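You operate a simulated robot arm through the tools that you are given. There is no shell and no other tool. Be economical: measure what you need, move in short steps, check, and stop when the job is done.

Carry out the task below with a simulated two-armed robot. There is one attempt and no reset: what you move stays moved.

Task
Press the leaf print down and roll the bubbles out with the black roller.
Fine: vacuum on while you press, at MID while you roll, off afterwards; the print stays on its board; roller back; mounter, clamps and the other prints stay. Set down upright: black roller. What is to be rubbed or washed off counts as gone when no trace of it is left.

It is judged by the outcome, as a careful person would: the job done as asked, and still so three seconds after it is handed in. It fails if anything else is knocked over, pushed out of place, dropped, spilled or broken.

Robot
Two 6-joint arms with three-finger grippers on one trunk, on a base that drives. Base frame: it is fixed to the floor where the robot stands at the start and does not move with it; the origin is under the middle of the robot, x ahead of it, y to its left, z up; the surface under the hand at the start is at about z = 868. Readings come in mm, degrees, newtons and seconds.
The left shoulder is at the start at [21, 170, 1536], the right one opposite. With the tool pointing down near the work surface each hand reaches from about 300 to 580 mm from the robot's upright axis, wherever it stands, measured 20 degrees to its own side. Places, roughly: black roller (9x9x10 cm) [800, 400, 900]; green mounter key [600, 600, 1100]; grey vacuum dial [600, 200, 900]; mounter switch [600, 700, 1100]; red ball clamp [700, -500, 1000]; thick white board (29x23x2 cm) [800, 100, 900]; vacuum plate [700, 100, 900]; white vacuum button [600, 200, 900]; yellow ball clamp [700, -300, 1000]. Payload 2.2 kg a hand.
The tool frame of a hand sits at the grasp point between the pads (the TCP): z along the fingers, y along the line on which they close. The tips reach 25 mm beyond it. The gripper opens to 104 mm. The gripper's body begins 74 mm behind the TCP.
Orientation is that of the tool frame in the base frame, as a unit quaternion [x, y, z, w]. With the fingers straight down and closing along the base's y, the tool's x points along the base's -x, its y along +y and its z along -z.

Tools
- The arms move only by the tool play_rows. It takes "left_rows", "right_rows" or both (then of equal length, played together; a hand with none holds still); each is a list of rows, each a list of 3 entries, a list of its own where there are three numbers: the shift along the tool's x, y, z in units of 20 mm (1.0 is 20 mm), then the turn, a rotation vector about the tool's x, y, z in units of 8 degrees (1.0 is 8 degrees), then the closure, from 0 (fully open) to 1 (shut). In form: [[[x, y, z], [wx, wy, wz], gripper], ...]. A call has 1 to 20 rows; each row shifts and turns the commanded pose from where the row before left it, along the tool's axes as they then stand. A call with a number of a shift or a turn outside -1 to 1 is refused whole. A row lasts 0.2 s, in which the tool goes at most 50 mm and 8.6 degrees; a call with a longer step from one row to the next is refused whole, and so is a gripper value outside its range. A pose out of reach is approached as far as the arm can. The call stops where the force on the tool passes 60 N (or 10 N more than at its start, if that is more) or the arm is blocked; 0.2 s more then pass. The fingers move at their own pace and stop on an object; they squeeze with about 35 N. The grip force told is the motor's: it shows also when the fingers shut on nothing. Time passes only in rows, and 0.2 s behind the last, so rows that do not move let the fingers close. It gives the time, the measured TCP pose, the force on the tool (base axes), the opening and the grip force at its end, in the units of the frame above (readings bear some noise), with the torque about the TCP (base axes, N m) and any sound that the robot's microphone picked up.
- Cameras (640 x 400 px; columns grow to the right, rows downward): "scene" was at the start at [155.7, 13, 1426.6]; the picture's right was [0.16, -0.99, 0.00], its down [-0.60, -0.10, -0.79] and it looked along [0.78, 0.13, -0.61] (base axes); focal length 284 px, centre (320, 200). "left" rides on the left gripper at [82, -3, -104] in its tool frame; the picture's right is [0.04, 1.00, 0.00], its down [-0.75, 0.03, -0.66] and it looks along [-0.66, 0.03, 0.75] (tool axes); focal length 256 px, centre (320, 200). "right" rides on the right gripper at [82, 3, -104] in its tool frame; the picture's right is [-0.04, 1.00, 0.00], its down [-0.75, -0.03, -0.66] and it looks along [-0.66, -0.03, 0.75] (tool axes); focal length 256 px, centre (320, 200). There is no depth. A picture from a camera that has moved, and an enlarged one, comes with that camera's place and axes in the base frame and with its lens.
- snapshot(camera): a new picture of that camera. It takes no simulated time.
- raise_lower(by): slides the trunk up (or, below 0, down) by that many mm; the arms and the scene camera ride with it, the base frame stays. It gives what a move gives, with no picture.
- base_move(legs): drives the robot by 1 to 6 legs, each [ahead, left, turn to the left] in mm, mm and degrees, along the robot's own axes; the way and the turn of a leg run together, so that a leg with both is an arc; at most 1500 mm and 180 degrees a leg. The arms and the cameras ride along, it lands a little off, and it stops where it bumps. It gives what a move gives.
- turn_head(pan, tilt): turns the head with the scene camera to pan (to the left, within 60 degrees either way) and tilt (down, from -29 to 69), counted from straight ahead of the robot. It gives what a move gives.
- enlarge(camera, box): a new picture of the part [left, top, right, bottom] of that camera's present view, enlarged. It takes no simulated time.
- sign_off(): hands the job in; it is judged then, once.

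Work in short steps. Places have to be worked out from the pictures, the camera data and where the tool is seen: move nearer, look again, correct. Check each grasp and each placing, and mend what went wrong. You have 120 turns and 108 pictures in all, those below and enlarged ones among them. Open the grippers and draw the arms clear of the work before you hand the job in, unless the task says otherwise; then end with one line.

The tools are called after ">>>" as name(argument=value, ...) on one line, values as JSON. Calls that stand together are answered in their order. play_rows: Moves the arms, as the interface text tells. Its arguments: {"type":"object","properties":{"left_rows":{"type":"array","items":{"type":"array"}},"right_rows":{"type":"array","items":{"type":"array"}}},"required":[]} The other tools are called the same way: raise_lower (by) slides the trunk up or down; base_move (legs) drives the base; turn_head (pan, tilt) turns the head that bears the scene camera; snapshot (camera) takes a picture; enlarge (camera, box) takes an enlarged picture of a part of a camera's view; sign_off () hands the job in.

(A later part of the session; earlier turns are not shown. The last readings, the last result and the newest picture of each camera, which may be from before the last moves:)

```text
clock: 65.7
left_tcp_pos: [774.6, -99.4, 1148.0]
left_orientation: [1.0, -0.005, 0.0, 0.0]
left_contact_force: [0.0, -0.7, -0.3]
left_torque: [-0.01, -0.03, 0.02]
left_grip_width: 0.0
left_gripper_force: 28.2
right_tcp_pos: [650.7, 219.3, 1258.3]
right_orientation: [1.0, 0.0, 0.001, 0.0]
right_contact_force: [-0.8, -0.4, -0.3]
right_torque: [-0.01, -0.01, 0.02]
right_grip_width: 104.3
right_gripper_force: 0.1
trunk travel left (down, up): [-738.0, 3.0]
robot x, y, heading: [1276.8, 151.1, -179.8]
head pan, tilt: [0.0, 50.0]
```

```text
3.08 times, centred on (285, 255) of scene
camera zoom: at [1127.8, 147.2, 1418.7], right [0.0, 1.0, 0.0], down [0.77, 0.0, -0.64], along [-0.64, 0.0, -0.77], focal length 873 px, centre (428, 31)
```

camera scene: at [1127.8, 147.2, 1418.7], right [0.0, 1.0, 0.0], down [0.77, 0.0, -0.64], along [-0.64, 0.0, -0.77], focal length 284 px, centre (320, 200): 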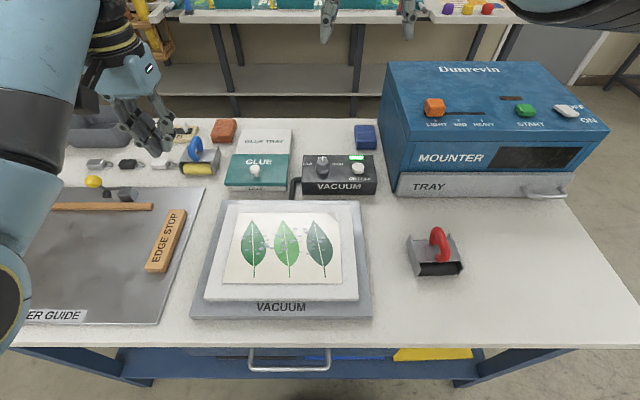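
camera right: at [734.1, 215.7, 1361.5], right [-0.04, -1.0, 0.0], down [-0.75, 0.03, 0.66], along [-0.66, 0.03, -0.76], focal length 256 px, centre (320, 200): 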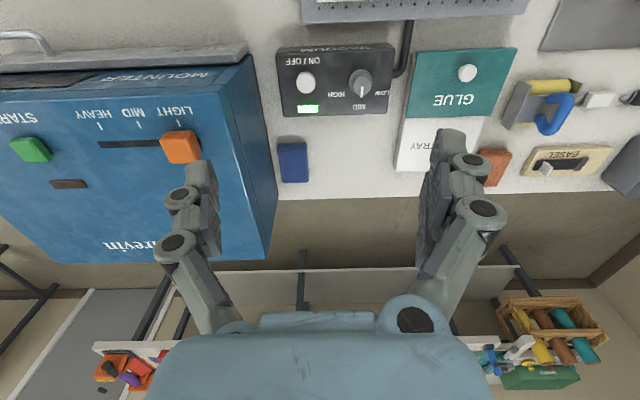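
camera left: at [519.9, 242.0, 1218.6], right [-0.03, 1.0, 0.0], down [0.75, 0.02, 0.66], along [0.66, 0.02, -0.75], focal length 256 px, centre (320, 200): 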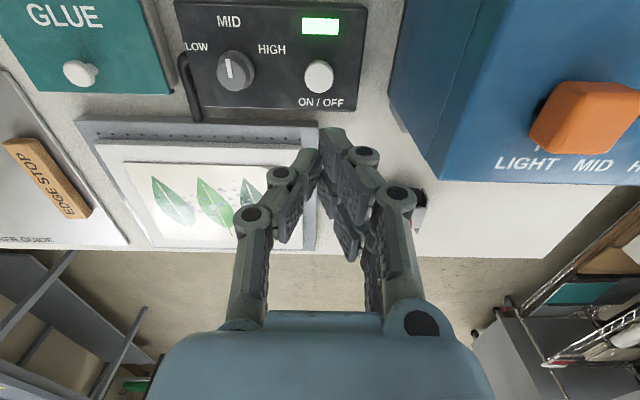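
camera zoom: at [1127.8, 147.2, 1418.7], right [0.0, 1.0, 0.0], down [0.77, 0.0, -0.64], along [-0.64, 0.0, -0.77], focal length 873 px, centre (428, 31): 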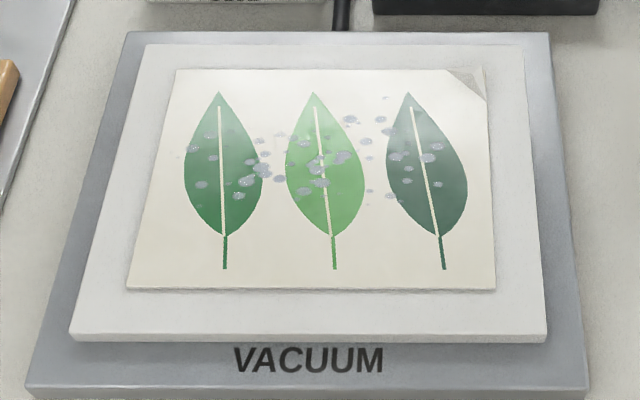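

The handle arch runs along x (rolling direction), roller axis along y. Print spans about x 739–906, y −38–188 with bubbles in the middle and a curl at corner ≈(748,178). I bring the closed right hand above that corner to press it.

>>> play_rows(right_rows=[[[0.373, 0.158, 0.99], [0, 0, 0], 1], [[0.373, 0.158, 0.99], [0, 0, 0], 1], [[0.373, 0.158, 0.99], [0, 0, 0], 1], [[0.373, 0.158, 0.99], [0, 0, 0], 1], [[0.373, 0.158, 0.99], [0, 0, 0], 1], [[0.373, 0.158, 0.99], [0, 0, 0], 1], [[0.373, 0.158, 0.99], [0, 0, 0], 1], [[0.373, 0.158, 0.99], [0, 0, 0], 1], [[0.373, 0.158, 0.99], [0, 0, 0], 1], [[0.373, 0.158, 0.99], [0, 0, 0], 1], [[0.373, 0.158, 0.99], [0, 0, 0], 1], [[0.373, 0.158, 0.99], [0, 0, 0], 1], [[0.373, 0.158, 0.99], [0, 0, 0], 1]])

>>> snapshot(camera="right")

>>> enlarge(camera="scene", box=[190, 140, 430, 320])

```text
clock: 68.7
left_tcp_pos: [774.0, -99.2, 1147.0]
left_orientation: [1.0, -0.006, 0.0, 0.0]
left_contact_force: [-0.9, -0.1, -0.2]
left_torque: [0.02, 0.01, -0.01]
left_grip_width: 0.0
left_gripper_force: 28.3
right_tcp_pos: [724.0, 233.5, 1006.0]
right_orientation: [0.999, -0.023, -0.016, -0.03]
right_contact_force: [0.4, 0.8, -0.6]
right_torque: [-0.02, -0.03, 0.0]
right_grip_width: 0.0
right_gripper_force: 28.6
trunk travel left (down, up): [-738.0, 3.0]
robot x, y, heading: [1275.2, 150.0, -179.9]
head pan, tilt: [0.0, 50.0]
stopped in row 13 (right hand): the arm was blocked; the commanded pose is now the measured one
```

```text
75 pictures are left
camera right: at [808.8, 220.3, 1106.9], right [-0.09, -0.99, -0.06], down [-0.73, 0.02, 0.68], along [-0.68, 0.1, -0.73], focal length 256 px, centre (320, 200)
```

right: 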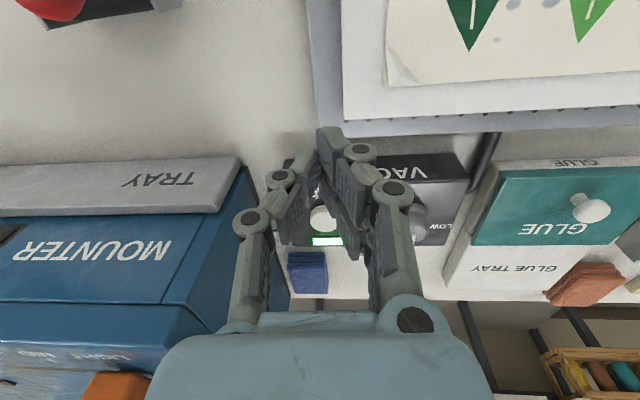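

```text
2.22 times, centred on (310, 230) of scene
camera zoom: at [1128.1, 147.5, 1418.7], right [0.0, 1.0, 0.0], down [0.77, 0.0, -0.64], along [-0.64, 0.0, -0.77], focal length 631 px, centre (342, 133)
```

zoom: 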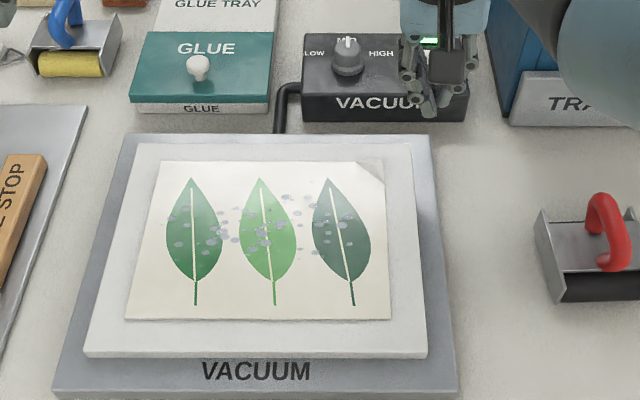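

The arm was blocked by something; I look at the right arm and the mounter.

>>> turn_head(pan=-45, tilt=35)

>>> snapshot(camera="scene")

>>> snapshot(camera="left")

```text
clock: 69.8
left_tcp_pos: [776.1, -100.7, 1148.7]
left_orientation: [1.0, -0.005, 0.0, -0.001]
left_contact_force: [0.6, -0.6, -0.1]
left_torque: [0.0, 0.02, 0.0]
left_grip_width: 0.2
left_gripper_force: 27.9
right_tcp_pos: [723.7, 232.7, 1006.1]
right_orientation: [0.999, -0.023, -0.015, -0.03]
right_contact_force: [0.9, 0.5, -0.4]
right_torque: [0.02, 0.01, 0.02]
right_grip_width: 0.0
right_gripper_force: 28.6
trunk travel left (down, up): [-738.0, 3.0]
robot x, y, heading: [1279.4, 151.0, -180.1]
head pan, tilt: [-45.0, 35.0]
```

```text
73 pictures are left
camera scene: at [1142.6, 209.4, 1440.4], right [0.71, 0.71, 0.0], down [0.41, -0.4, -0.82], along [-0.58, 0.58, -0.57], focal length 284 px, centre (320, 200)
```

scene: 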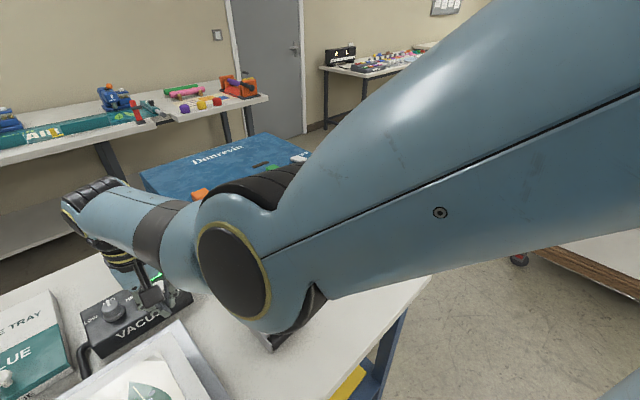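

```text
72 pictures are left
camera left: at [855.9, -97.6, 1252.9], right [0.03, -1.0, 0.0], down [-0.75, -0.02, 0.66], along [-0.66, -0.02, -0.75], focal length 256 px, centre (320, 200)
```

left: 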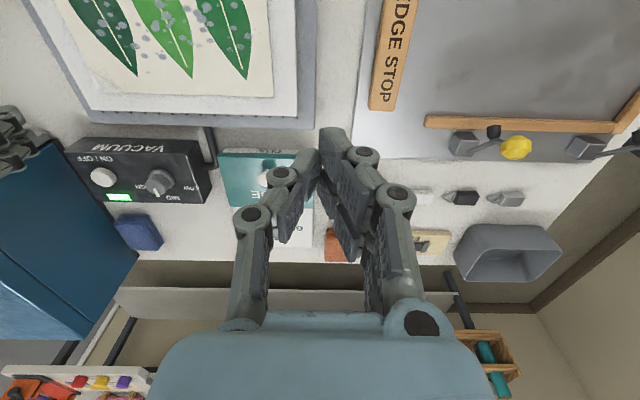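

Nothing seems displaced and tool force is nil; probably a fast joint motion. I try moving on gently: first toward −y and +x at this height.

>>> play_rows(right_rows=[[[0, 0.5, -0.5], [0, 0, 0], 1], [[0, 0.5, -0.5], [0, 0, 0], 1], [[0, 0.5, 0], [0, 0, 0], 1]])

>>> snapshot(camera="scene")

```text
clock: 70.8
left_tcp_pos: [775.7, -99.2, 1148.9]
left_orientation: [1.0, -0.005, 0.001, 0.001]
left_contact_force: [-0.5, -0.6, 0.5]
left_torque: [0.0, 0.01, -0.03]
left_grip_width: 0.1
left_gripper_force: 28.5
right_tcp_pos: [719.1, 237.7, 1017.6]
right_orientation: [0.998, -0.039, -0.014, -0.048]
right_contact_force: [-0.2, 0.1, -0.3]
right_torque: [-0.03, 0.0, -0.02]
right_grip_width: 0.1
right_gripper_force: 28.7
trunk travel left (down, up): [-738.0, 3.0]
robot x, y, heading: [1276.8, 147.2, -180.1]
head pan, tilt: [-45.0, 35.0]
stopped in row 3 (right hand): the arm was blocked; the commanded pose is now the measured one
```

```text
71 pictures are left
camera scene: at [1142.8, 209.6, 1440.4], right [0.71, 0.71, 0.0], down [0.41, -0.41, -0.82], along [-0.58, 0.58, -0.57], focal length 284 px, centre (320, 200)
```

scene: 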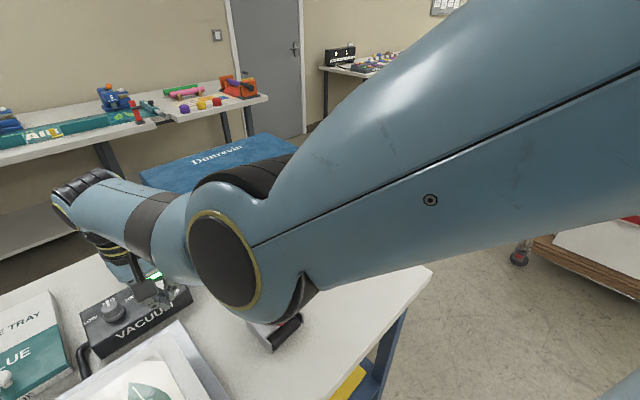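

The upper arm seems to bump the robot's own head region when the hand goes across its centre. I lift the hand, centre the head, and shift the base 190 mm to −y so the right hand works on its own side.

>>> play_rows(right_rows=[[[0, -0.3, -1], [0, 0, 0], 1], [[0, -0.3, -1], [0, 0, 0], 1], [[0, 0, -1], [0, 0, 0], 1], [[0, 0, -1], [0, 0, 0], 1], [[0, 0, -1], [0, 0, 0], 1], [[0, 0, -1], [0, 0, 0], 1]])

>>> base_move(legs=[[0, 190, 0]])

>>> turn_head(pan=0, tilt=50)

>>> snapshot(camera="scene")

```text
clock: 72.4
left_tcp_pos: [776.1, -98.8, 1148.1]
left_orientation: [1.0, -0.006, 0.0, -0.001]
left_contact_force: [0.0, 0.8, -0.4]
left_torque: [0.01, -0.01, 0.02]
left_grip_width: 0.1
left_gripper_force: 28.6
right_tcp_pos: [712.8, 286.6, 1134.8]
right_orientation: [0.995, -0.061, -0.018, -0.079]
right_contact_force: [0.5, -0.3, 0.2]
right_torque: [0.02, -0.01, -0.01]
right_grip_width: 0.0
right_gripper_force: 28.7
trunk travel left (down, up): [-738.0, 3.0]
robot x, y, heading: [1278.7, 148.4, -179.6]
head pan, tilt: [-45.0, 35.0]
stopped in row 6 (right hand): the arm was blocked; the commanded pose is now the measured one
```

```text
clock: 74.0
left_tcp_pos: [774.8, -290.5, 1148.6]
left_orientation: [1.0, -0.005, 0.0, -0.001]
left_contact_force: [0.0, -1.0, -1.1]
left_torque: [0.02, -0.01, 0.0]
left_grip_width: 0.0
left_gripper_force: 27.9
right_tcp_pos: [713.1, 96.2, 1133.9]
right_orientation: [0.995, -0.06, -0.019, -0.079]
right_contact_force: [0.0, -0.4, 0.1]
right_torque: [0.05, 0.03, -0.01]
right_grip_width: 0.1
right_gripper_force: 28.4
trunk travel left (down, up): [-738.0, 3.0]
robot x, y, heading: [1274.7, -37.3, -179.8]
head pan, tilt: [-45.0, 35.0]
```

```text
clock: 75.1
left_tcp_pos: [775.5, -289.6, 1148.9]
left_orientation: [1.0, -0.006, 0.0, 0.0]
left_contact_force: [-1.0, 0.4, 0.6]
left_torque: [-0.01, 0.01, 0.02]
left_grip_width: 0.0
left_gripper_force: 28.3
right_tcp_pos: [713.8, 97.9, 1134.8]
right_orientation: [0.995, -0.061, -0.018, -0.078]
right_contact_force: [0.1, -0.7, 0.2]
right_torque: [0.03, -0.01, -0.02]
right_grip_width: 0.0
right_gripper_force: 28.1
trunk travel left (down, up): [-738.0, 3.0]
robot x, y, heading: [1278.8, -40.2, -179.8]
head pan, tilt: [0.0, 50.0]
```

```text
70 pictures are left
camera scene: at [1128.3, -42.5, 1418.7], right [0.0, 1.0, 0.0], down [0.77, 0.0, -0.64], along [-0.64, 0.0, -0.77], focal length 284 px, centre (320, 200)
```

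scene: 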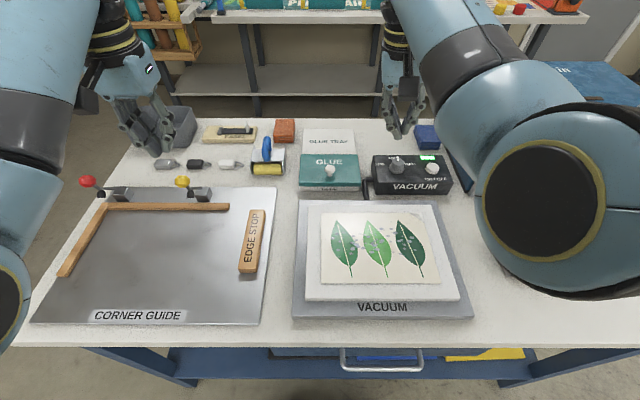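

I restore the tool's vertical orientation and move toward the curled corner (748,178).

>>> play_rows(right_rows=[[[0, 0, 0], [-0.565, 0.13, -0.44], 1], [[0, 0, 0], [-0.565, 0.13, -0.44], 1], [[0.19, -0.45, 0.7], [0, 0, 0], 1], [[0.19, -0.45, 0.7], [0, 0, 0], 1], [[0.19, -0.45, 0.7], [0, 0, 0], 1], [[0.19, -0.45, 0.7], [0, 0, 0], 1], [[0.19, -0.45, 0.7], [0, 0, 0], 1], [[0.19, -0.45, 0.7], [0, 0, 0], 1], [[0.19, -0.45, 0.7], [0, 0, 0], 1], [[0.19, -0.45, 0.7], [0, 0, 0], 1], [[0.19, -0.45, 0.7], [0, 0, 0], 1]])

>>> snapshot(camera="scene")

>>> snapshot(camera="right")

```text
clock: 77.5
left_tcp_pos: [776.5, -289.3, 1149.3]
left_orientation: [1.0, -0.006, 0.0, -0.001]
left_contact_force: [0.3, 0.1, 0.5]
left_torque: [-0.05, -0.02, -0.01]
left_grip_width: 0.1
left_gripper_force: 28.3
right_tcp_pos: [748.4, 178.1, 1009.6]
right_orientation: [1.0, 0.001, 0.0, 0.001]
right_contact_force: [0.0, 0.0, 0.0]
right_torque: [0.0, 0.01, -0.02]
right_grip_width: 0.2
right_gripper_force: 28.4
trunk travel left (down, up): [-738.0, 3.0]
robot x, y, heading: [1272.7, -41.7, -179.8]
head pan, tilt: [0.0, 50.0]
```

```text
69 pictures are left
camera scene: at [1128.4, -41.8, 1418.7], right [0.0, 1.0, 0.0], down [0.77, 0.0, -0.64], along [-0.64, 0.0, -0.77], focal length 284 px, centre (320, 200)
```

scene: 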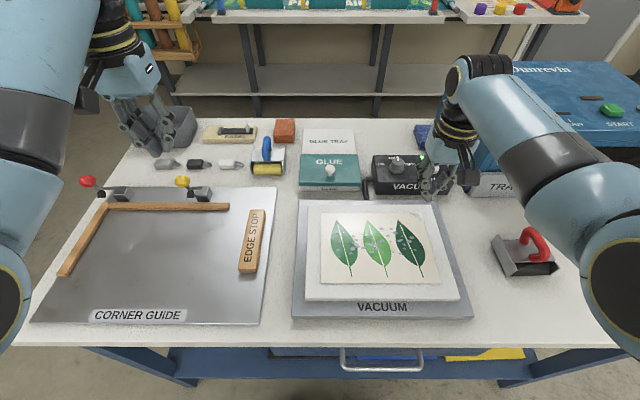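

```text
68 pictures are left
camera right: at [831.1, 175.3, 1112.4], right [-0.04, -1.0, 0.0], down [-0.75, 0.03, 0.66], along [-0.66, 0.02, -0.75], focal length 256 px, centre (320, 200)
```

right: 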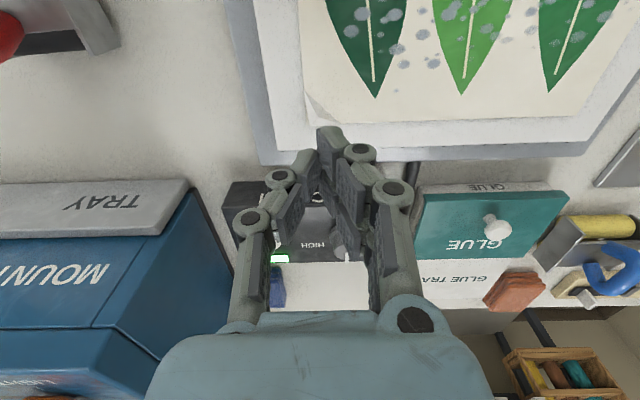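

That pose is free. The curled corner is at ≈(758,173); I lower the fingertips to just above it.

>>> play_rows(right_rows=[[[0.45, 0.25, 0.9], [0, 0, 0], 1], [[0, 0, 0.9], [0, 0, 0], 1], [[0, 0, 0.9], [0, 0, 0], 1]])

>>> enlarge(camera="right", box=[200, 40, 440, 190])

>>> enlarge(camera="scene", box=[290, 140, 490, 290])

```text
clock: 78.3
left_tcp_pos: [775.6, -288.8, 1148.2]
left_orientation: [1.0, -0.005, 0.0, 0.0]
left_contact_force: [0.0, -0.2, -0.4]
left_torque: [0.04, 0.0, 0.05]
left_grip_width: 0.2
left_gripper_force: 28.6
right_tcp_pos: [755.0, 172.7, 954.6]
right_orientation: [1.0, 0.001, 0.0, 0.001]
right_contact_force: [0.2, 0.6, 0.3]
right_torque: [0.01, -0.02, 0.0]
right_grip_width: 0.2
right_gripper_force: 28.7
trunk travel left (down, up): [-738.0, 3.0]
robot x, y, heading: [1275.2, -43.0, -179.8]
head pan, tilt: [0.0, 50.0]
```

```text
2.67 times, centred on (320, 115) of right
camera zoom: at [839.3, 170.1, 1058.1], right [-0.04, -1.0, 0.0], down [-0.75, 0.03, 0.66], along [-0.66, 0.02, -0.75], focal length 683 px, centre (320, 427)
```

zoom: 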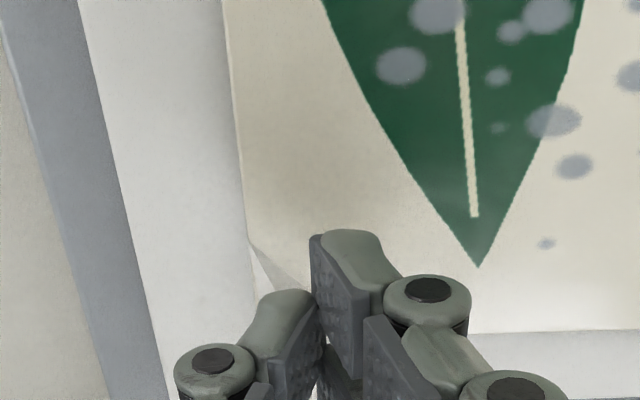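

```text
2.67 times, centred on (390, 215) of scene
camera zoom: at [1128.1, -42.2, 1418.7], right [0.0, 1.0, 0.0], down [0.77, 0.0, -0.64], along [-0.64, 0.0, -0.77], focal length 757 px, centre (133, 160)
```

zoom: 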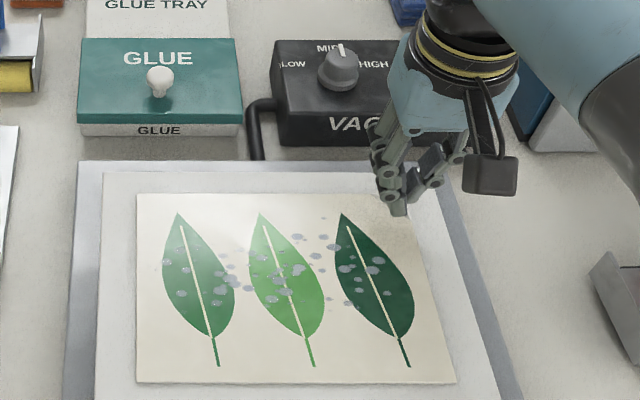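

Fingertips are at the corner. I press down in small steps.

>>> play_rows(right_rows=[[[0, 0, 0.3], [0, 0, 0], 1], [[0, 0, 0.3], [0, 0, 0], 1], [[0, 0, 0.2], [0, 0, 0], 1], [[0, 0, 0.2], [0, 0, 0], 1]])

```text
clock: 79.3
left_tcp_pos: [777.0, -289.2, 1148.7]
left_orientation: [1.0, -0.005, 0.001, 0.0]
left_contact_force: [-0.3, -0.2, -0.7]
left_torque: [-0.04, -0.01, 0.02]
left_grip_width: 0.0
left_gripper_force: 28.2
right_tcp_pos: [756.5, 172.8, 934.7]
right_orientation: [1.0, 0.0, 0.0, 0.0]
right_contact_force: [-0.2, -0.5, 0.4]
right_torque: [-0.01, -0.01, 0.01]
right_grip_width: 0.2
right_gripper_force: 28.2
trunk travel left (down, up): [-738.0, 3.0]
robot x, y, heading: [1279.0, -40.1, -179.6]
head pan, tilt: [0.0, 50.0]
```

>>> play_rows(right_rows=[[[0, 0, 0.1], [0, 0, 0], 1], [[0, 0, 0.1], [0, 0, 0], 1], [[0, 0, 0.1], [0, 0, 0], 1], [[0, 0, 0.1], [0, 0, 0], 1]])

>>> enlarge(camera="right", box=[200, 40, 440, 190])

```text
clock: 80.3
left_tcp_pos: [775.7, -288.6, 1148.5]
left_orientation: [1.0, -0.005, -0.001, 0.0]
left_contact_force: [0.1, -0.2, 0.6]
left_torque: [-0.02, 0.0, 0.04]
left_grip_width: 0.0
left_gripper_force: 28.3
right_tcp_pos: [756.9, 173.3, 927.2]
right_orientation: [1.0, 0.001, 0.0, 0.0]
right_contact_force: [-0.2, -0.5, 0.7]
right_torque: [0.0, 0.0, -0.03]
right_grip_width: 5.8
right_gripper_force: 28.7
trunk travel left (down, up): [-738.0, 3.0]
robot x, y, heading: [1276.9, -38.3, -179.9]
head pan, tilt: [0.0, 50.0]
```

```text
2.67 times, centred on (320, 115) of right
camera zoom: at [839.6, 169.9, 1030.2], right [-0.04, -1.0, 0.0], down [-0.75, 0.03, 0.66], along [-0.66, 0.02, -0.75], focal length 683 px, centre (320, 427)
```

zoom: 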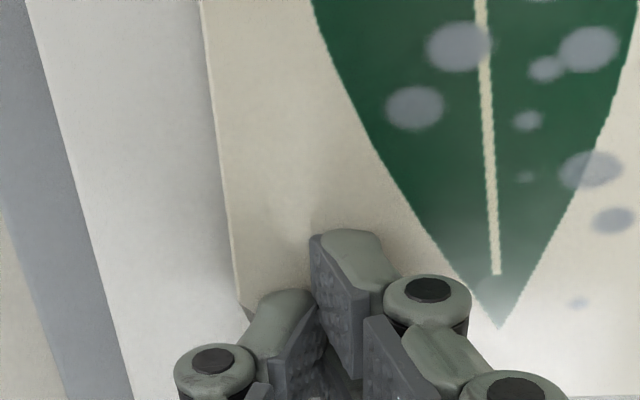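

Fingertips have just touched (grip width changed). I press slightly further and hold.

>>> play_rows(right_rows=[[[0, 0, 0.1], [0, 0, 0], 1], [[0, 0, 0.1], [0, 0, 0], 1], [[0, 0, 0.1], [0, 0, 0], 1], [[0, 0, 0], [0, 0, 0], 1]])

```text
clock: 81.3
left_tcp_pos: [780.1, -290.0, 1150.1]
left_orientation: [1.0, -0.005, -0.002, -0.001]
left_contact_force: [-0.4, 0.2, -0.6]
left_torque: [0.01, 0.01, 0.0]
left_grip_width: 0.0
left_gripper_force: 28.3
right_tcp_pos: [756.0, 172.3, 925.6]
right_orientation: [1.0, 0.001, -0.005, 0.0]
right_contact_force: [1.1, 3.7, 48.7]
right_torque: [0.0, -0.21, 0.03]
right_grip_width: 6.5
right_gripper_force: 27.8
trunk travel left (down, up): [-738.0, 3.0]
robot x, y, heading: [1274.6, -43.7, -179.9]
head pan, tilt: [0.0, 50.0]
```

Firm press (49 N); print surface is at z≈901. I lift and look.

>>> play_rows(right_rows=[[[0, 0, -0.05], [0, 0, 0], 1], [[0, 0, 0], [0, 0, 0], 1], [[0, 0, 0], [0, 0, 0], 1], [[0, 0, -0.9], [0, 0, 0], 1], [[0, 0, -0.9], [0, 0, 0], 1], [[0, 0, -0.9], [0, 0, 0], 1]])

>>> enlarge(camera="right", box=[200, 0, 520, 200])

```text
clock: 82.7
left_tcp_pos: [775.1, -288.6, 1147.5]
left_orientation: [1.0, -0.005, 0.001, 0.0]
left_contact_force: [-0.2, 0.8, 0.0]
left_torque: [-0.02, -0.01, 0.02]
left_grip_width: 0.1
left_gripper_force: 28.4
right_tcp_pos: [756.9, 173.4, 975.7]
right_orientation: [1.0, 0.002, 0.002, 0.001]
right_contact_force: [0.0, -0.5, -0.1]
right_torque: [0.04, -0.03, 0.0]
right_grip_width: 0.3
right_gripper_force: 28.7
trunk travel left (down, up): [-738.0, 3.0]
robot x, y, heading: [1276.8, -42.4, -180.2]
head pan, tilt: [0.0, 50.0]
```

```text
2.00 times, centred on (360, 100) of right
camera zoom: at [840.2, 170.6, 1079.3], right [-0.04, -1.0, 0.0], down [-0.76, 0.03, 0.65], along [-0.65, 0.02, -0.76], focal length 512 px, centre (240, 400)
```

zoom: 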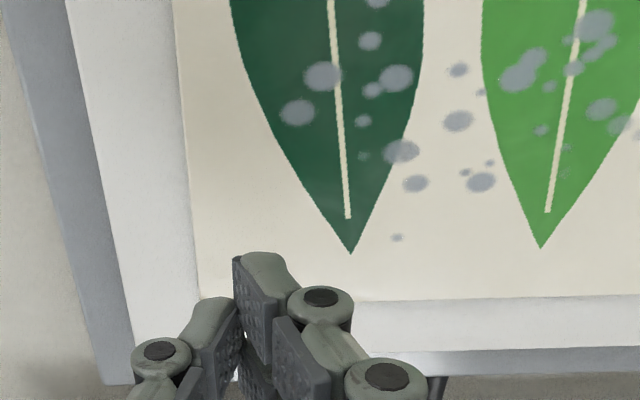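

The corner now lies flat. Cross-checking both views, the roller is at ≈(832,384), handle top z≈945, aligned with x. I move the opened right hand above it.

>>> play_rows(right_rows=[[[0, 0, -0.9], [0, 0, 0], 0.4], [[0, 0, -0.9], [0, 0, 0], 0.4], [[0, 0, -0.9], [0, 0, 0], 0.4], [[0, 0, -0.9], [0, 0, 0], 0.4], [[0.34, -0.96, 0], [0, 0, 0], 0.4], [[0.34, -0.96, 0], [0, 0, 0], 0.4], [[0.34, -0.96, 0], [0, 0, 0], 0.4], [[0.34, -0.96, 0], [0, 0, 0], 0.4], [[0.34, -0.96, 0], [0, 0, 0], 0.4], [[0.34, -0.96, 0], [0, 0, 0], 0.4], [[0.34, -0.96, 0], [0, 0, 0], 0.4], [[0.34, -0.96, 0], [0, 0, 0], 0.4], [[0.34, -0.96, 0], [0, 0, 0], 0.4], [[0.34, -0.96, 0], [0, 0, 0], 0.4], [[0.34, -0.96, 0], [0, 0, 0], 0.4]])

>>> snapshot(camera="right")

>>> snapshot(camera="scene")

```text
clock: 85.9
left_tcp_pos: [775.9, -288.9, 1148.1]
left_orientation: [1.0, -0.006, 0.0, 0.0]
left_contact_force: [-0.4, -0.9, -0.4]
left_torque: [0.01, 0.01, -0.01]
left_grip_width: 0.1
left_gripper_force: 28.1
right_tcp_pos: [832.1, 384.7, 1045.1]
right_orientation: [1.0, 0.002, 0.001, 0.0]
right_contact_force: [0.0, -0.3, -0.2]
right_torque: [-0.01, -0.04, -0.02]
right_grip_width: 62.6
right_gripper_force: 0.1
trunk travel left (down, up): [-738.0, 3.0]
robot x, y, heading: [1278.2, -41.0, -179.9]
head pan, tilt: [0.0, 50.0]
```

```text
63 pictures are left
camera right: at [914.8, 382.2, 1149.8], right [-0.04, -1.0, 0.0], down [-0.75, 0.03, 0.66], along [-0.66, 0.02, -0.75], focal length 256 px, centre (320, 200)
```

right: 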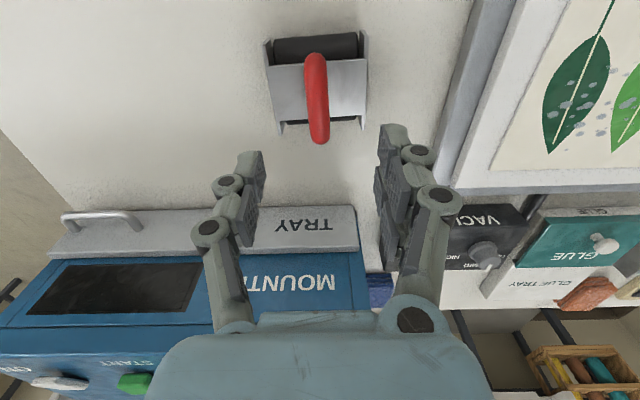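

```text
62 pictures are left
camera scene: at [1128.8, -41.3, 1418.7], right [0.0, 1.0, 0.0], down [0.77, 0.0, -0.64], along [-0.64, 0.0, -0.77], focal length 284 px, centre (320, 200)
```

scene: 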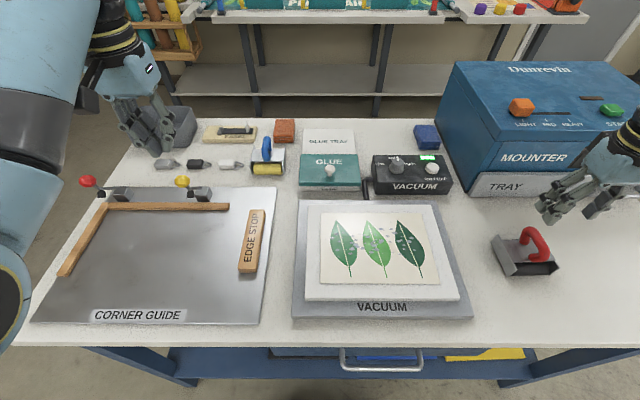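

Handle centre ≈(843,386). I shift +x and descend partway for another look.

>>> play_rows(right_rows=[[[0.5, -0.05, 0.8], [0, 0, 0], 0.4], [[0, 0, 0.8], [0, 0, 0], 0.4], [[0, 0, 0.8], [0, 0, 0], 0.4]])

>>> enlarge(camera="right", box=[180, 20, 460, 200])

>>> enlarge(camera="scene", box=[460, 130, 640, 290])

```text
clock: 86.7
left_tcp_pos: [775.8, -289.8, 1149.4]
left_orientation: [1.0, -0.005, 0.001, 0.0]
left_contact_force: [0.5, -1.2, 1.3]
left_torque: [-0.02, 0.03, -0.02]
left_grip_width: 0.1
left_gripper_force: 28.6
right_tcp_pos: [843.0, 386.3, 999.7]
right_orientation: [1.0, 0.0, 0.0, 0.0]
right_contact_force: [-0.3, -0.5, -0.5]
right_torque: [0.0, 0.02, 0.0]
right_grip_width: 62.3
right_gripper_force: 0.1
trunk travel left (down, up): [-738.0, 3.0]
robot x, y, heading: [1276.6, -38.8, -179.8]
head pan, tilt: [0.0, 50.0]
```

```text
2.22 times, centred on (320, 110) of right
camera zoom: at [925.2, 383.3, 1102.8], right [-0.04, -1.0, 0.0], down [-0.75, 0.03, 0.66], along [-0.66, 0.02, -0.75], focal length 569 px, centre (320, 400)
```

zoom: 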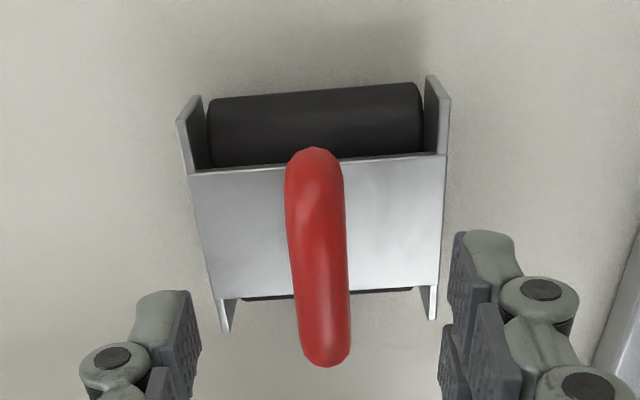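

```text
2.50 times, centred on (550, 210) of scene
camera zoom: at [1128.3, -42.2, 1418.7], right [0.0, 1.0, 0.0], down [0.77, 0.0, -0.64], along [-0.64, 0.0, -0.77], focal length 710 px, centre (-255, 175)
```

zoom: 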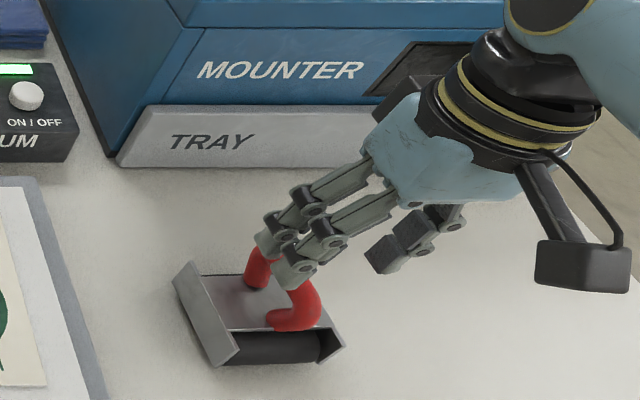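

Handle is centred. I descend to TCP z≈945 and close.

>>> play_rows(right_rows=[[[0, 0, 0.9], [0, 0, 0], 0.4], [[0, 0, 0.9], [0, 0, 0], 0.4], [[0, 0, 0.6], [0, 0, 0], 0.4], [[0, 0, 0.3], [0, 0, 0], 0.4], [[0, 0, 0], [0, 0, 0], 1], [[0, 0, 0], [0, 0, 0], 1], [[0, 0, 0], [0, 0, 0], 1]])

>>> snapshot(camera="right")

>>> enlarge(camera="scene", box=[460, 130, 640, 290])

```text
clock: 88.3
left_tcp_pos: [776.3, -289.4, 1147.8]
left_orientation: [1.0, -0.005, 0.0, 0.0]
left_contact_force: [-0.9, 0.8, 0.2]
left_torque: [0.01, -0.01, 0.02]
left_grip_width: 0.1
left_gripper_force: 28.8
right_tcp_pos: [840.6, 383.0, 945.3]
right_orientation: [1.0, 0.002, 0.0, 0.001]
right_contact_force: [0.6, -1.3, 1.4]
right_torque: [-0.29, -0.11, -0.06]
right_grip_width: 13.4
right_gripper_force: 35.0
trunk travel left (down, up): [-738.0, 3.0]
robot x, y, heading: [1275.3, -39.0, -179.8]
head pan, tilt: [0.0, 50.0]
```

```text
59 pictures are left
camera right: at [923.8, 381.1, 1048.3], right [-0.04, -1.0, 0.0], down [-0.75, 0.03, 0.66], along [-0.66, 0.02, -0.75], focal length 256 px, centre (320, 200)
```

right: 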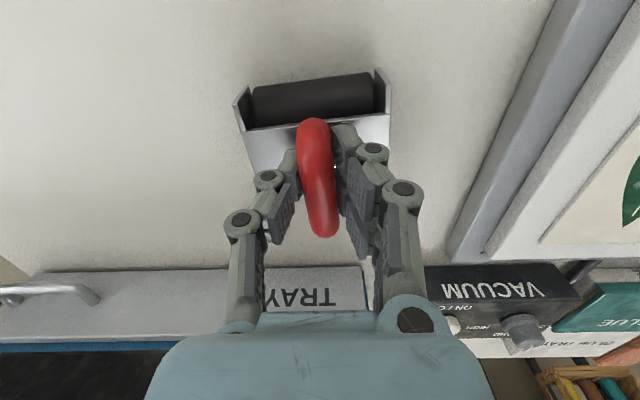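

```text
2.50 times, centred on (550, 210) of scene
camera zoom: at [1128.6, -42.8, 1418.7], right [0.0, 1.0, 0.0], down [0.77, 0.0, -0.64], along [-0.64, 0.0, -0.77], focal length 710 px, centre (-255, 175)
```

zoom: 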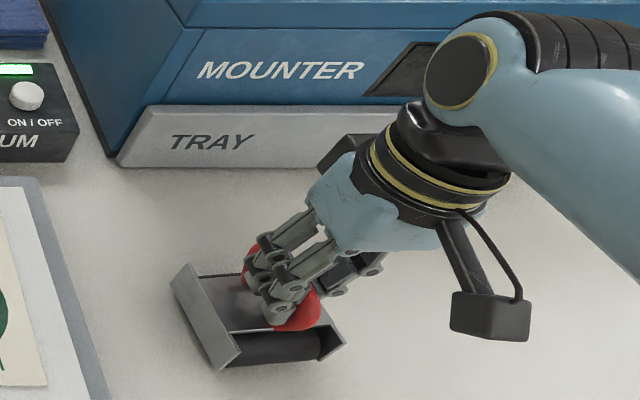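

Grasp is firm (13.4 mm, 35 N); resting reference is TCP (841,383,945). I lift 100 mm and shift the base 150 mm toward −y so the print lies on the right hand's side.

>>> play_rows(right_rows=[[[0, 0, -0.5], [0, 0, 0], 1], [[0, 0, -0.9], [0, 0, 0], 1], [[0, 0, -0.9], [0, 0, 0], 1], [[0, 0, -0.9], [0, 0, 0], 1], [[0, 0, -0.9], [0, 0, 0], 1], [[0, 0, -0.9], [0, 0, 0], 1]])

>>> base_move(legs=[[0, 150, 0]])

>>> snapshot(camera="scene")

>>> snapshot(camera="right")

```text
clock: 89.7
left_tcp_pos: [776.0, -288.2, 1148.1]
left_orientation: [1.0, -0.006, 0.0, 0.001]
left_contact_force: [0.1, 0.1, 0.3]
left_torque: [0.01, -0.01, 0.02]
left_grip_width: 0.0
left_gripper_force: 28.4
right_tcp_pos: [841.9, 385.4, 1045.8]
right_orientation: [1.0, 0.001, 0.0, 0.001]
right_contact_force: [0.5, -0.2, -2.4]
right_torque: [-0.02, -0.01, -0.01]
right_grip_width: 13.0
right_gripper_force: 34.6
trunk travel left (down, up): [-738.0, 3.0]
robot x, y, heading: [1278.5, -39.3, -180.1]
head pan, tilt: [0.0, 50.0]
```

```text
clock: 91.0
left_tcp_pos: [775.3, -439.2, 1148.4]
left_orientation: [1.0, -0.006, 0.0, 0.0]
left_contact_force: [0.2, 0.2, 0.3]
left_torque: [0.0, -0.05, 0.0]
left_grip_width: 0.2
left_gripper_force: 28.1
right_tcp_pos: [843.8, 234.2, 1045.3]
right_orientation: [1.0, 0.0, 0.0, 0.0]
right_contact_force: [0.1, -1.1, -2.8]
right_torque: [-0.04, -0.06, 0.06]
right_grip_width: 13.1
right_gripper_force: 34.6
trunk travel left (down, up): [-738.0, 3.0]
robot x, y, heading: [1278.7, -193.1, 180.0]
head pan, tilt: [0.0, 50.0]
```

```text
57 pictures are left
camera scene: at [1128.3, -194.2, 1418.7], right [0.0, 1.0, 0.0], down [0.77, 0.0, -0.64], along [-0.64, 0.0, -0.77], focal length 284 px, centre (320, 200)
```

scene: 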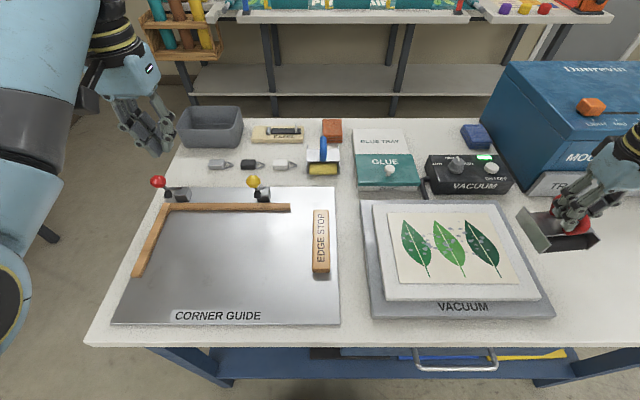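

```text
56 pictures are left
camera right: at [926.1, 231.3, 1148.9], right [-0.04, -1.0, 0.0], down [-0.75, 0.03, 0.66], along [-0.66, 0.03, -0.75], focal length 256 px, centre (320, 200)
```

right: 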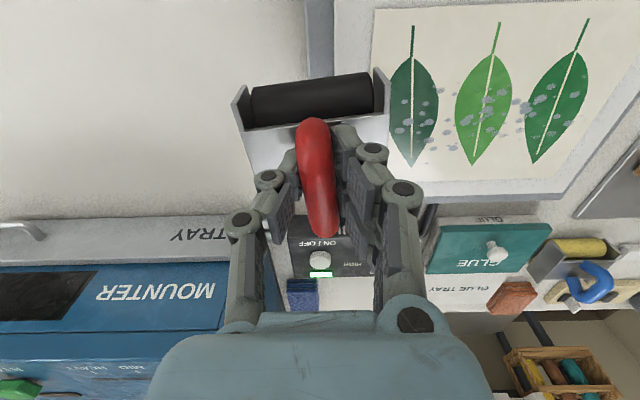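

Roller held level. I move it above the print's right strip (y≈150, x≈870) and lower to just above contact.

>>> play_rows(right_rows=[[[0.3, 0.84, 0], [0, 0, 0], 1], [[0.3, 0.84, 0], [0, 0, 0], 1], [[0.3, 0.84, 0], [0, 0, 0], 1], [[0.3, 0.84, 0], [0, 0, 0], 1], [[0.2, 0.84, 0], [0, 0, 0], 1], [[0, 0, 0.9], [0, 0, 0], 1], [[0, 0, 0.9], [0, 0, 0], 1], [[0, 0, 0.9], [0, 0, 0], 1]])

>>> snapshot(camera="right")

>>> enlarge(camera="scene", box=[350, 130, 630, 340])

```text
clock: 92.8
left_tcp_pos: [774.3, -439.8, 1148.8]
left_orientation: [1.0, -0.006, 0.001, -0.001]
left_contact_force: [0.4, -0.5, 0.3]
left_torque: [-0.02, -0.02, 0.01]
left_grip_width: 0.0
left_gripper_force: 28.4
right_tcp_pos: [870.9, 150.0, 989.7]
right_orientation: [1.0, 0.0, 0.0, 0.0]
right_contact_force: [0.1, 0.7, -3.1]
right_torque: [0.01, -0.08, 0.01]
right_grip_width: 12.6
right_gripper_force: 35.1
trunk travel left (down, up): [-738.0, 3.0]
robot x, y, heading: [1276.2, -194.6, 180.0]
head pan, tilt: [0.0, 50.0]
```

```text
55 pictures are left
camera right: at [954.2, 147.7, 1093.6], right [-0.04, -1.0, 0.0], down [-0.75, 0.03, 0.66], along [-0.66, 0.03, -0.76], focal length 256 px, centre (320, 200)
```

right: 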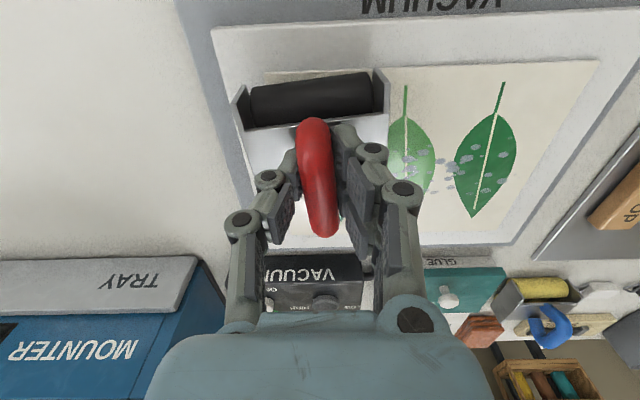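

```text
1.90 times, centred on (490, 235) of scene
camera zoom: at [1128.2, -194.2, 1418.7], right [0.0, 1.0, 0.0], down [0.77, 0.0, -0.64], along [-0.64, 0.0, -0.77], focal length 540 px, centre (-4, 133)
```

zoom: 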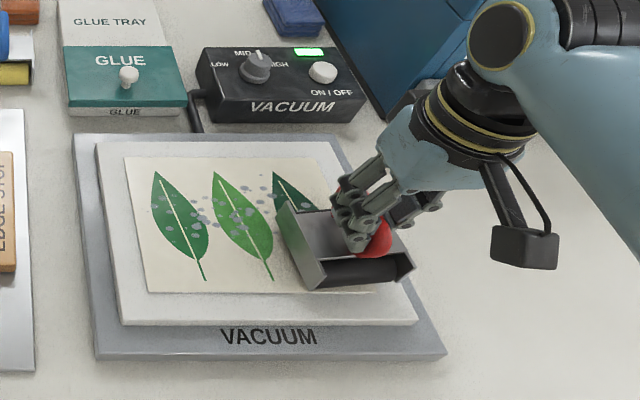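

I lower gently until the roller contacts.

>>> play_rows(right_rows=[[[0, 0, 0.3], [0, 0, 0], 1], [[0, 0, 0.1], [0, 0, 0], 1], [[0, 0, 0.1], [0, 0, 0], 1], [[0, 0, 0.1], [0, 0, 0], 1], [[0, 0, 0], [0, 0, 0], 1]])

```text
clock: 94.0
left_tcp_pos: [777.6, -441.2, 1150.0]
left_orientation: [1.0, -0.007, -0.001, -0.001]
left_contact_force: [0.5, 0.4, -0.5]
left_torque: [-0.04, -0.01, -0.01]
left_grip_width: 0.0
left_gripper_force: 28.4
right_tcp_pos: [870.2, 151.7, 981.7]
right_orientation: [1.0, 0.0, -0.004, -0.001]
right_contact_force: [-0.6, 13.5, 45.7]
right_torque: [-0.29, 0.0, 0.26]
right_grip_width: 13.8
right_gripper_force: 34.8
trunk travel left (down, up): [-738.0, 3.0]
robot x, y, heading: [1276.3, -194.2, 179.9]
head pan, tilt: [0.0, 50.0]
```

Contact at z≈982 with 46 N; I ease to ~20–25 N and roll back to x≈742 and forth again.

>>> play_rows(right_rows=[[[0, 0, -0.1], [0, 0, 0], 1], [[-0.6, 0, 0], [0, 0, 0], 1], [[-0.7, 0, 0], [0, 0, 0], 1], [[-0.7, 0, 0], [0, 0, 0], 1], [[-0.7, 0, 0], [0, 0, 0], 1], [[-0.7, 0, 0], [0, 0, 0], 1], [[-0.7, 0, 0], [0, 0, 0], 1], [[-0.7, 0, 0], [0, 0, 0], 1], [[-0.8, 0, 0], [0, 0, 0], 1], [[-0.8, 0, 0], [0, 0, 0], 1]])

>>> enlarge(camera="scene", box=[350, 130, 630, 340])

```text
clock: 96.2
left_tcp_pos: [774.5, -442.2, 1148.2]
left_orientation: [1.0, -0.006, 0.0, 0.0]
left_contact_force: [-0.1, -0.4, 0.1]
left_torque: [-0.02, -0.02, -0.01]
left_grip_width: 0.0
left_gripper_force: 28.3
right_tcp_pos: [743.4, 150.1, 981.7]
right_orientation: [1.0, 0.001, 0.0, -0.001]
right_contact_force: [0.3, -8.1, 14.2]
right_torque: [-0.86, -0.42, -0.17]
right_grip_width: 13.6
right_gripper_force: 35.3
trunk travel left (down, up): [-738.0, 3.0]
robot x, y, heading: [1274.9, -192.3, 179.8]
head pan, tilt: [0.0, 50.0]
```

```text
1.90 times, centred on (490, 235) of scene
camera zoom: at [1128.7, -196.4, 1418.8], right [0.0, 1.0, 0.0], down [0.77, 0.0, -0.64], along [-0.64, 0.0, -0.77], focal length 540 px, centre (-4, 133)
```

zoom: 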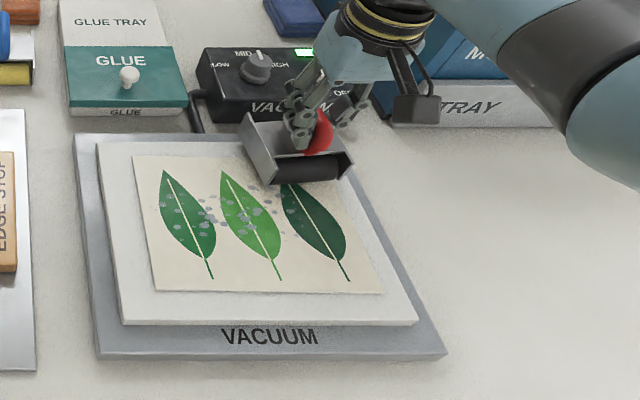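

The strip rolled clean, though the print seems to have shifted a few mm sideways; still well on the board. I lift, shift to y≈95, lower vertically, and roll forward.

>>> play_rows(right_rows=[[[0, 0, -0.6], [0, 0, 0], 1], [[0, 0.9, 0], [0, 0, 0], 1], [[0, 0.9, 0], [0, 0, 0], 1], [[0, 0.95, 0], [0, 0, 0], 1], [[0, 0, 0.4], [0, 0, 0], 1], [[0, 0, 0.2], [0, 0, 0], 1], [[0, 0, 0], [0, 0, 0], 1], [[0.6, 0, 0], [0, 0, 0], 1], [[0.7, 0, 0], [0, 0, 0], 1], [[0.7, 0, 0], [0, 0, 0], 1], [[0.7, 0, 0], [0, 0, 0], 1], [[0.7, 0, 0], [0, 0, 0], 1], [[0.7, 0, 0], [0, 0, 0], 1], [[0.7, 0, 0], [0, 0, 0], 1], [[0.8, 0, 0], [0, 0, 0], 1], [[0.8, 0, 0], [0, 0, 0], 1]])

>>> enlarge(camera="scene", box=[350, 130, 630, 340])

```text
clock: 99.7
left_tcp_pos: [777.2, -440.9, 1148.7]
left_orientation: [1.0, -0.006, -0.001, -0.001]
left_contact_force: [-0.6, -0.4, -0.3]
left_torque: [-0.01, 0.03, 0.0]
left_grip_width: 0.1
left_gripper_force: 28.1
right_tcp_pos: [872.7, 93.6, 982.5]
right_orientation: [1.0, 0.0, 0.0, 0.0]
right_contact_force: [0.0, -2.2, 13.3]
right_torque: [-0.53, 0.08, 0.03]
right_grip_width: 10.8
right_gripper_force: 35.4
trunk travel left (down, up): [-738.0, 3.0]
robot x, y, heading: [1278.3, -194.8, 179.9]
head pan, tilt: [0.0, 50.0]
```

```text
1.90 times, centred on (490, 235) of scene
camera zoom: at [1130.2, -195.2, 1418.9], right [0.0, 1.0, 0.0], down [0.77, 0.0, -0.64], along [-0.64, 0.0, -0.77], focal length 540 px, centre (-4, 133)
```

zoom: 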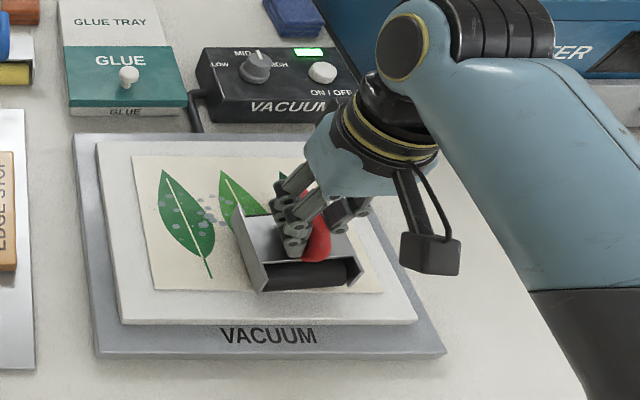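

Print stayed this time, bubbles clearing. Next strip at y≈38, rolling back.

>>> play_rows(right_rows=[[[0, 0, -0.6], [0, 0, 0], 1], [[0, 0.9, 0], [0, 0, 0], 1], [[0, 0.9, 0], [0, 0, 0], 1], [[0, 0.95, 0], [0, 0, 0], 1], [[0, 0, 0.4], [0, 0, 0], 1], [[0, 0, 0.2], [0, 0, 0], 1], [[0, 0, 0], [0, 0, 0], 1], [[-0.6, 0, 0], [0, 0, 0], 1], [[-0.7, 0, 0], [0, 0, 0], 1], [[-0.7, 0, 0], [0, 0, 0], 1], [[-0.7, 0, 0], [0, 0, 0], 1], [[-0.7, 0, 0], [0, 0, 0], 1], [[-0.7, 0, 0], [0, 0, 0], 1], [[-0.7, 0, 0], [0, 0, 0], 1], [[-0.8, 0, 0], [0, 0, 0], 1], [[-0.8, 0, 0], [0, 0, 0], 1]])

>>> enlarge(camera="scene", box=[350, 130, 630, 340])

>>> snapshot(camera="right")

```text
clock: 103.0
left_tcp_pos: [774.1, -440.3, 1147.8]
left_orientation: [1.0, -0.007, -0.001, 0.0]
left_contact_force: [-0.4, 0.3, -0.2]
left_torque: [-0.04, 0.04, 0.03]
left_grip_width: 0.1
left_gripper_force: 28.5
right_tcp_pos: [741.7, 41.0, 981.4]
right_orientation: [1.0, 0.0, 0.001, 0.0]
right_contact_force: [-0.1, -0.5, -3.1]
right_torque: [-0.02, 0.01, 0.02]
right_grip_width: 5.7
right_gripper_force: 29.9
trunk travel left (down, up): [-738.0, 3.0]
robot x, y, heading: [1274.3, -192.4, 179.8]
head pan, tilt: [0.0, 50.0]
```

```text
1.90 times, centred on (490, 235) of scene
camera zoom: at [1127.4, -194.6, 1418.6], right [0.0, 1.0, 0.0], down [0.77, 0.0, -0.64], along [-0.64, 0.0, -0.77], focal length 540 px, centre (-4, 133)
```

zoom: 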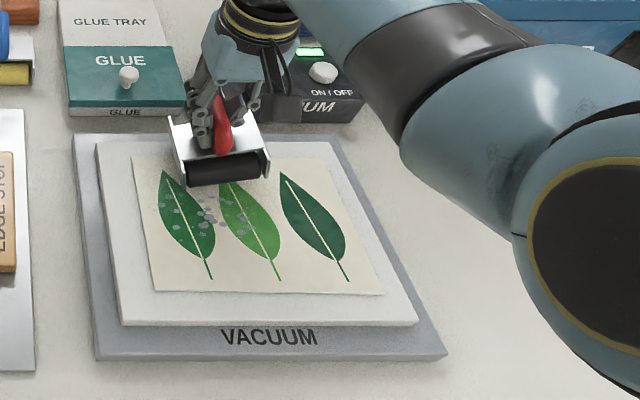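

```text
50 pictures are left
camera right: at [824.9, 37.3, 1085.6], right [-0.04, -1.0, 0.0], down [-0.76, 0.03, 0.66], along [-0.65, 0.03, -0.76], focal length 256 px, centre (320, 200)
```

right: 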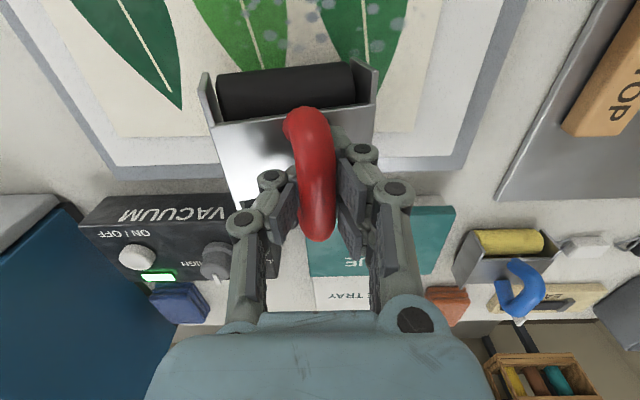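

The handle has crept up in the fingers (width 5.7 mm, roller no longer pressing): fingers are gripping below the tube. I'll set the roller down mid-print to regrip higher.

>>> play_rows(right_rows=[[[0, 0, -0.3], [0, 0, 0], 1], [[0.8, 0, 0], [0, 0, 0], 1], [[0.8, 0, 0], [0, 0, 0], 1], [[0.8, 0, 0], [0, 0, 0], 1], [[0.8, 0, 0], [0, 0, 0], 1], [[0, 0, 0.3], [0, 0, 0], 1], [[0, 0, 0.15], [0, 0, 0], 1], [[0, 0, 0.15], [0, 0, 0], 1]])

>>> snapshot(camera="right")

>>> enlarge(camera="scene", box=[390, 130, 560, 270])

```text
clock: 104.8
left_tcp_pos: [775.3, -440.3, 1148.5]
left_orientation: [1.0, -0.006, 0.0, 0.0]
left_contact_force: [0.4, 0.6, 0.0]
left_torque: [0.0, 0.01, 0.04]
left_grip_width: 0.0
left_gripper_force: 28.4
right_tcp_pos: [806.9, 40.6, 975.0]
right_orientation: [1.0, 0.0, 0.0, 0.0]
right_contact_force: [0.7, 1.0, 0.0]
right_torque: [-0.04, 0.01, -0.01]
right_grip_width: 4.4
right_gripper_force: 30.8
trunk travel left (down, up): [-738.0, 3.0]
robot x, y, heading: [1276.3, -193.9, 179.8]
head pan, tilt: [0.0, 50.0]
```

```text
49 pictures are left
camera right: at [890.1, 37.6, 1079.2], right [-0.04, -1.0, 0.0], down [-0.75, 0.03, 0.66], along [-0.66, 0.03, -0.75], focal length 256 px, centre (320, 200)
```

right: 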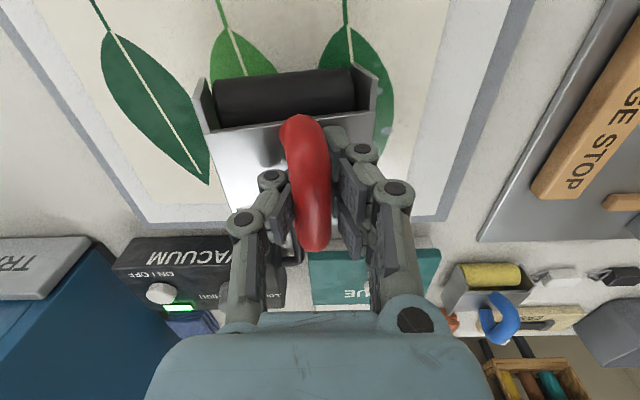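

```text
2.86 times, centred on (475, 200) of scene
camera zoom: at [1128.4, -194.4, 1418.7], right [0.0, 1.0, 0.0], down [0.77, 0.0, -0.64], along [-0.64, 0.0, -0.77], focal length 811 px, centre (-123, 200)
```

zoom: 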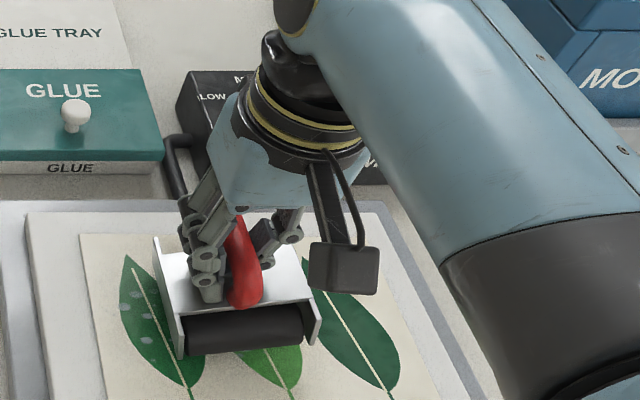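

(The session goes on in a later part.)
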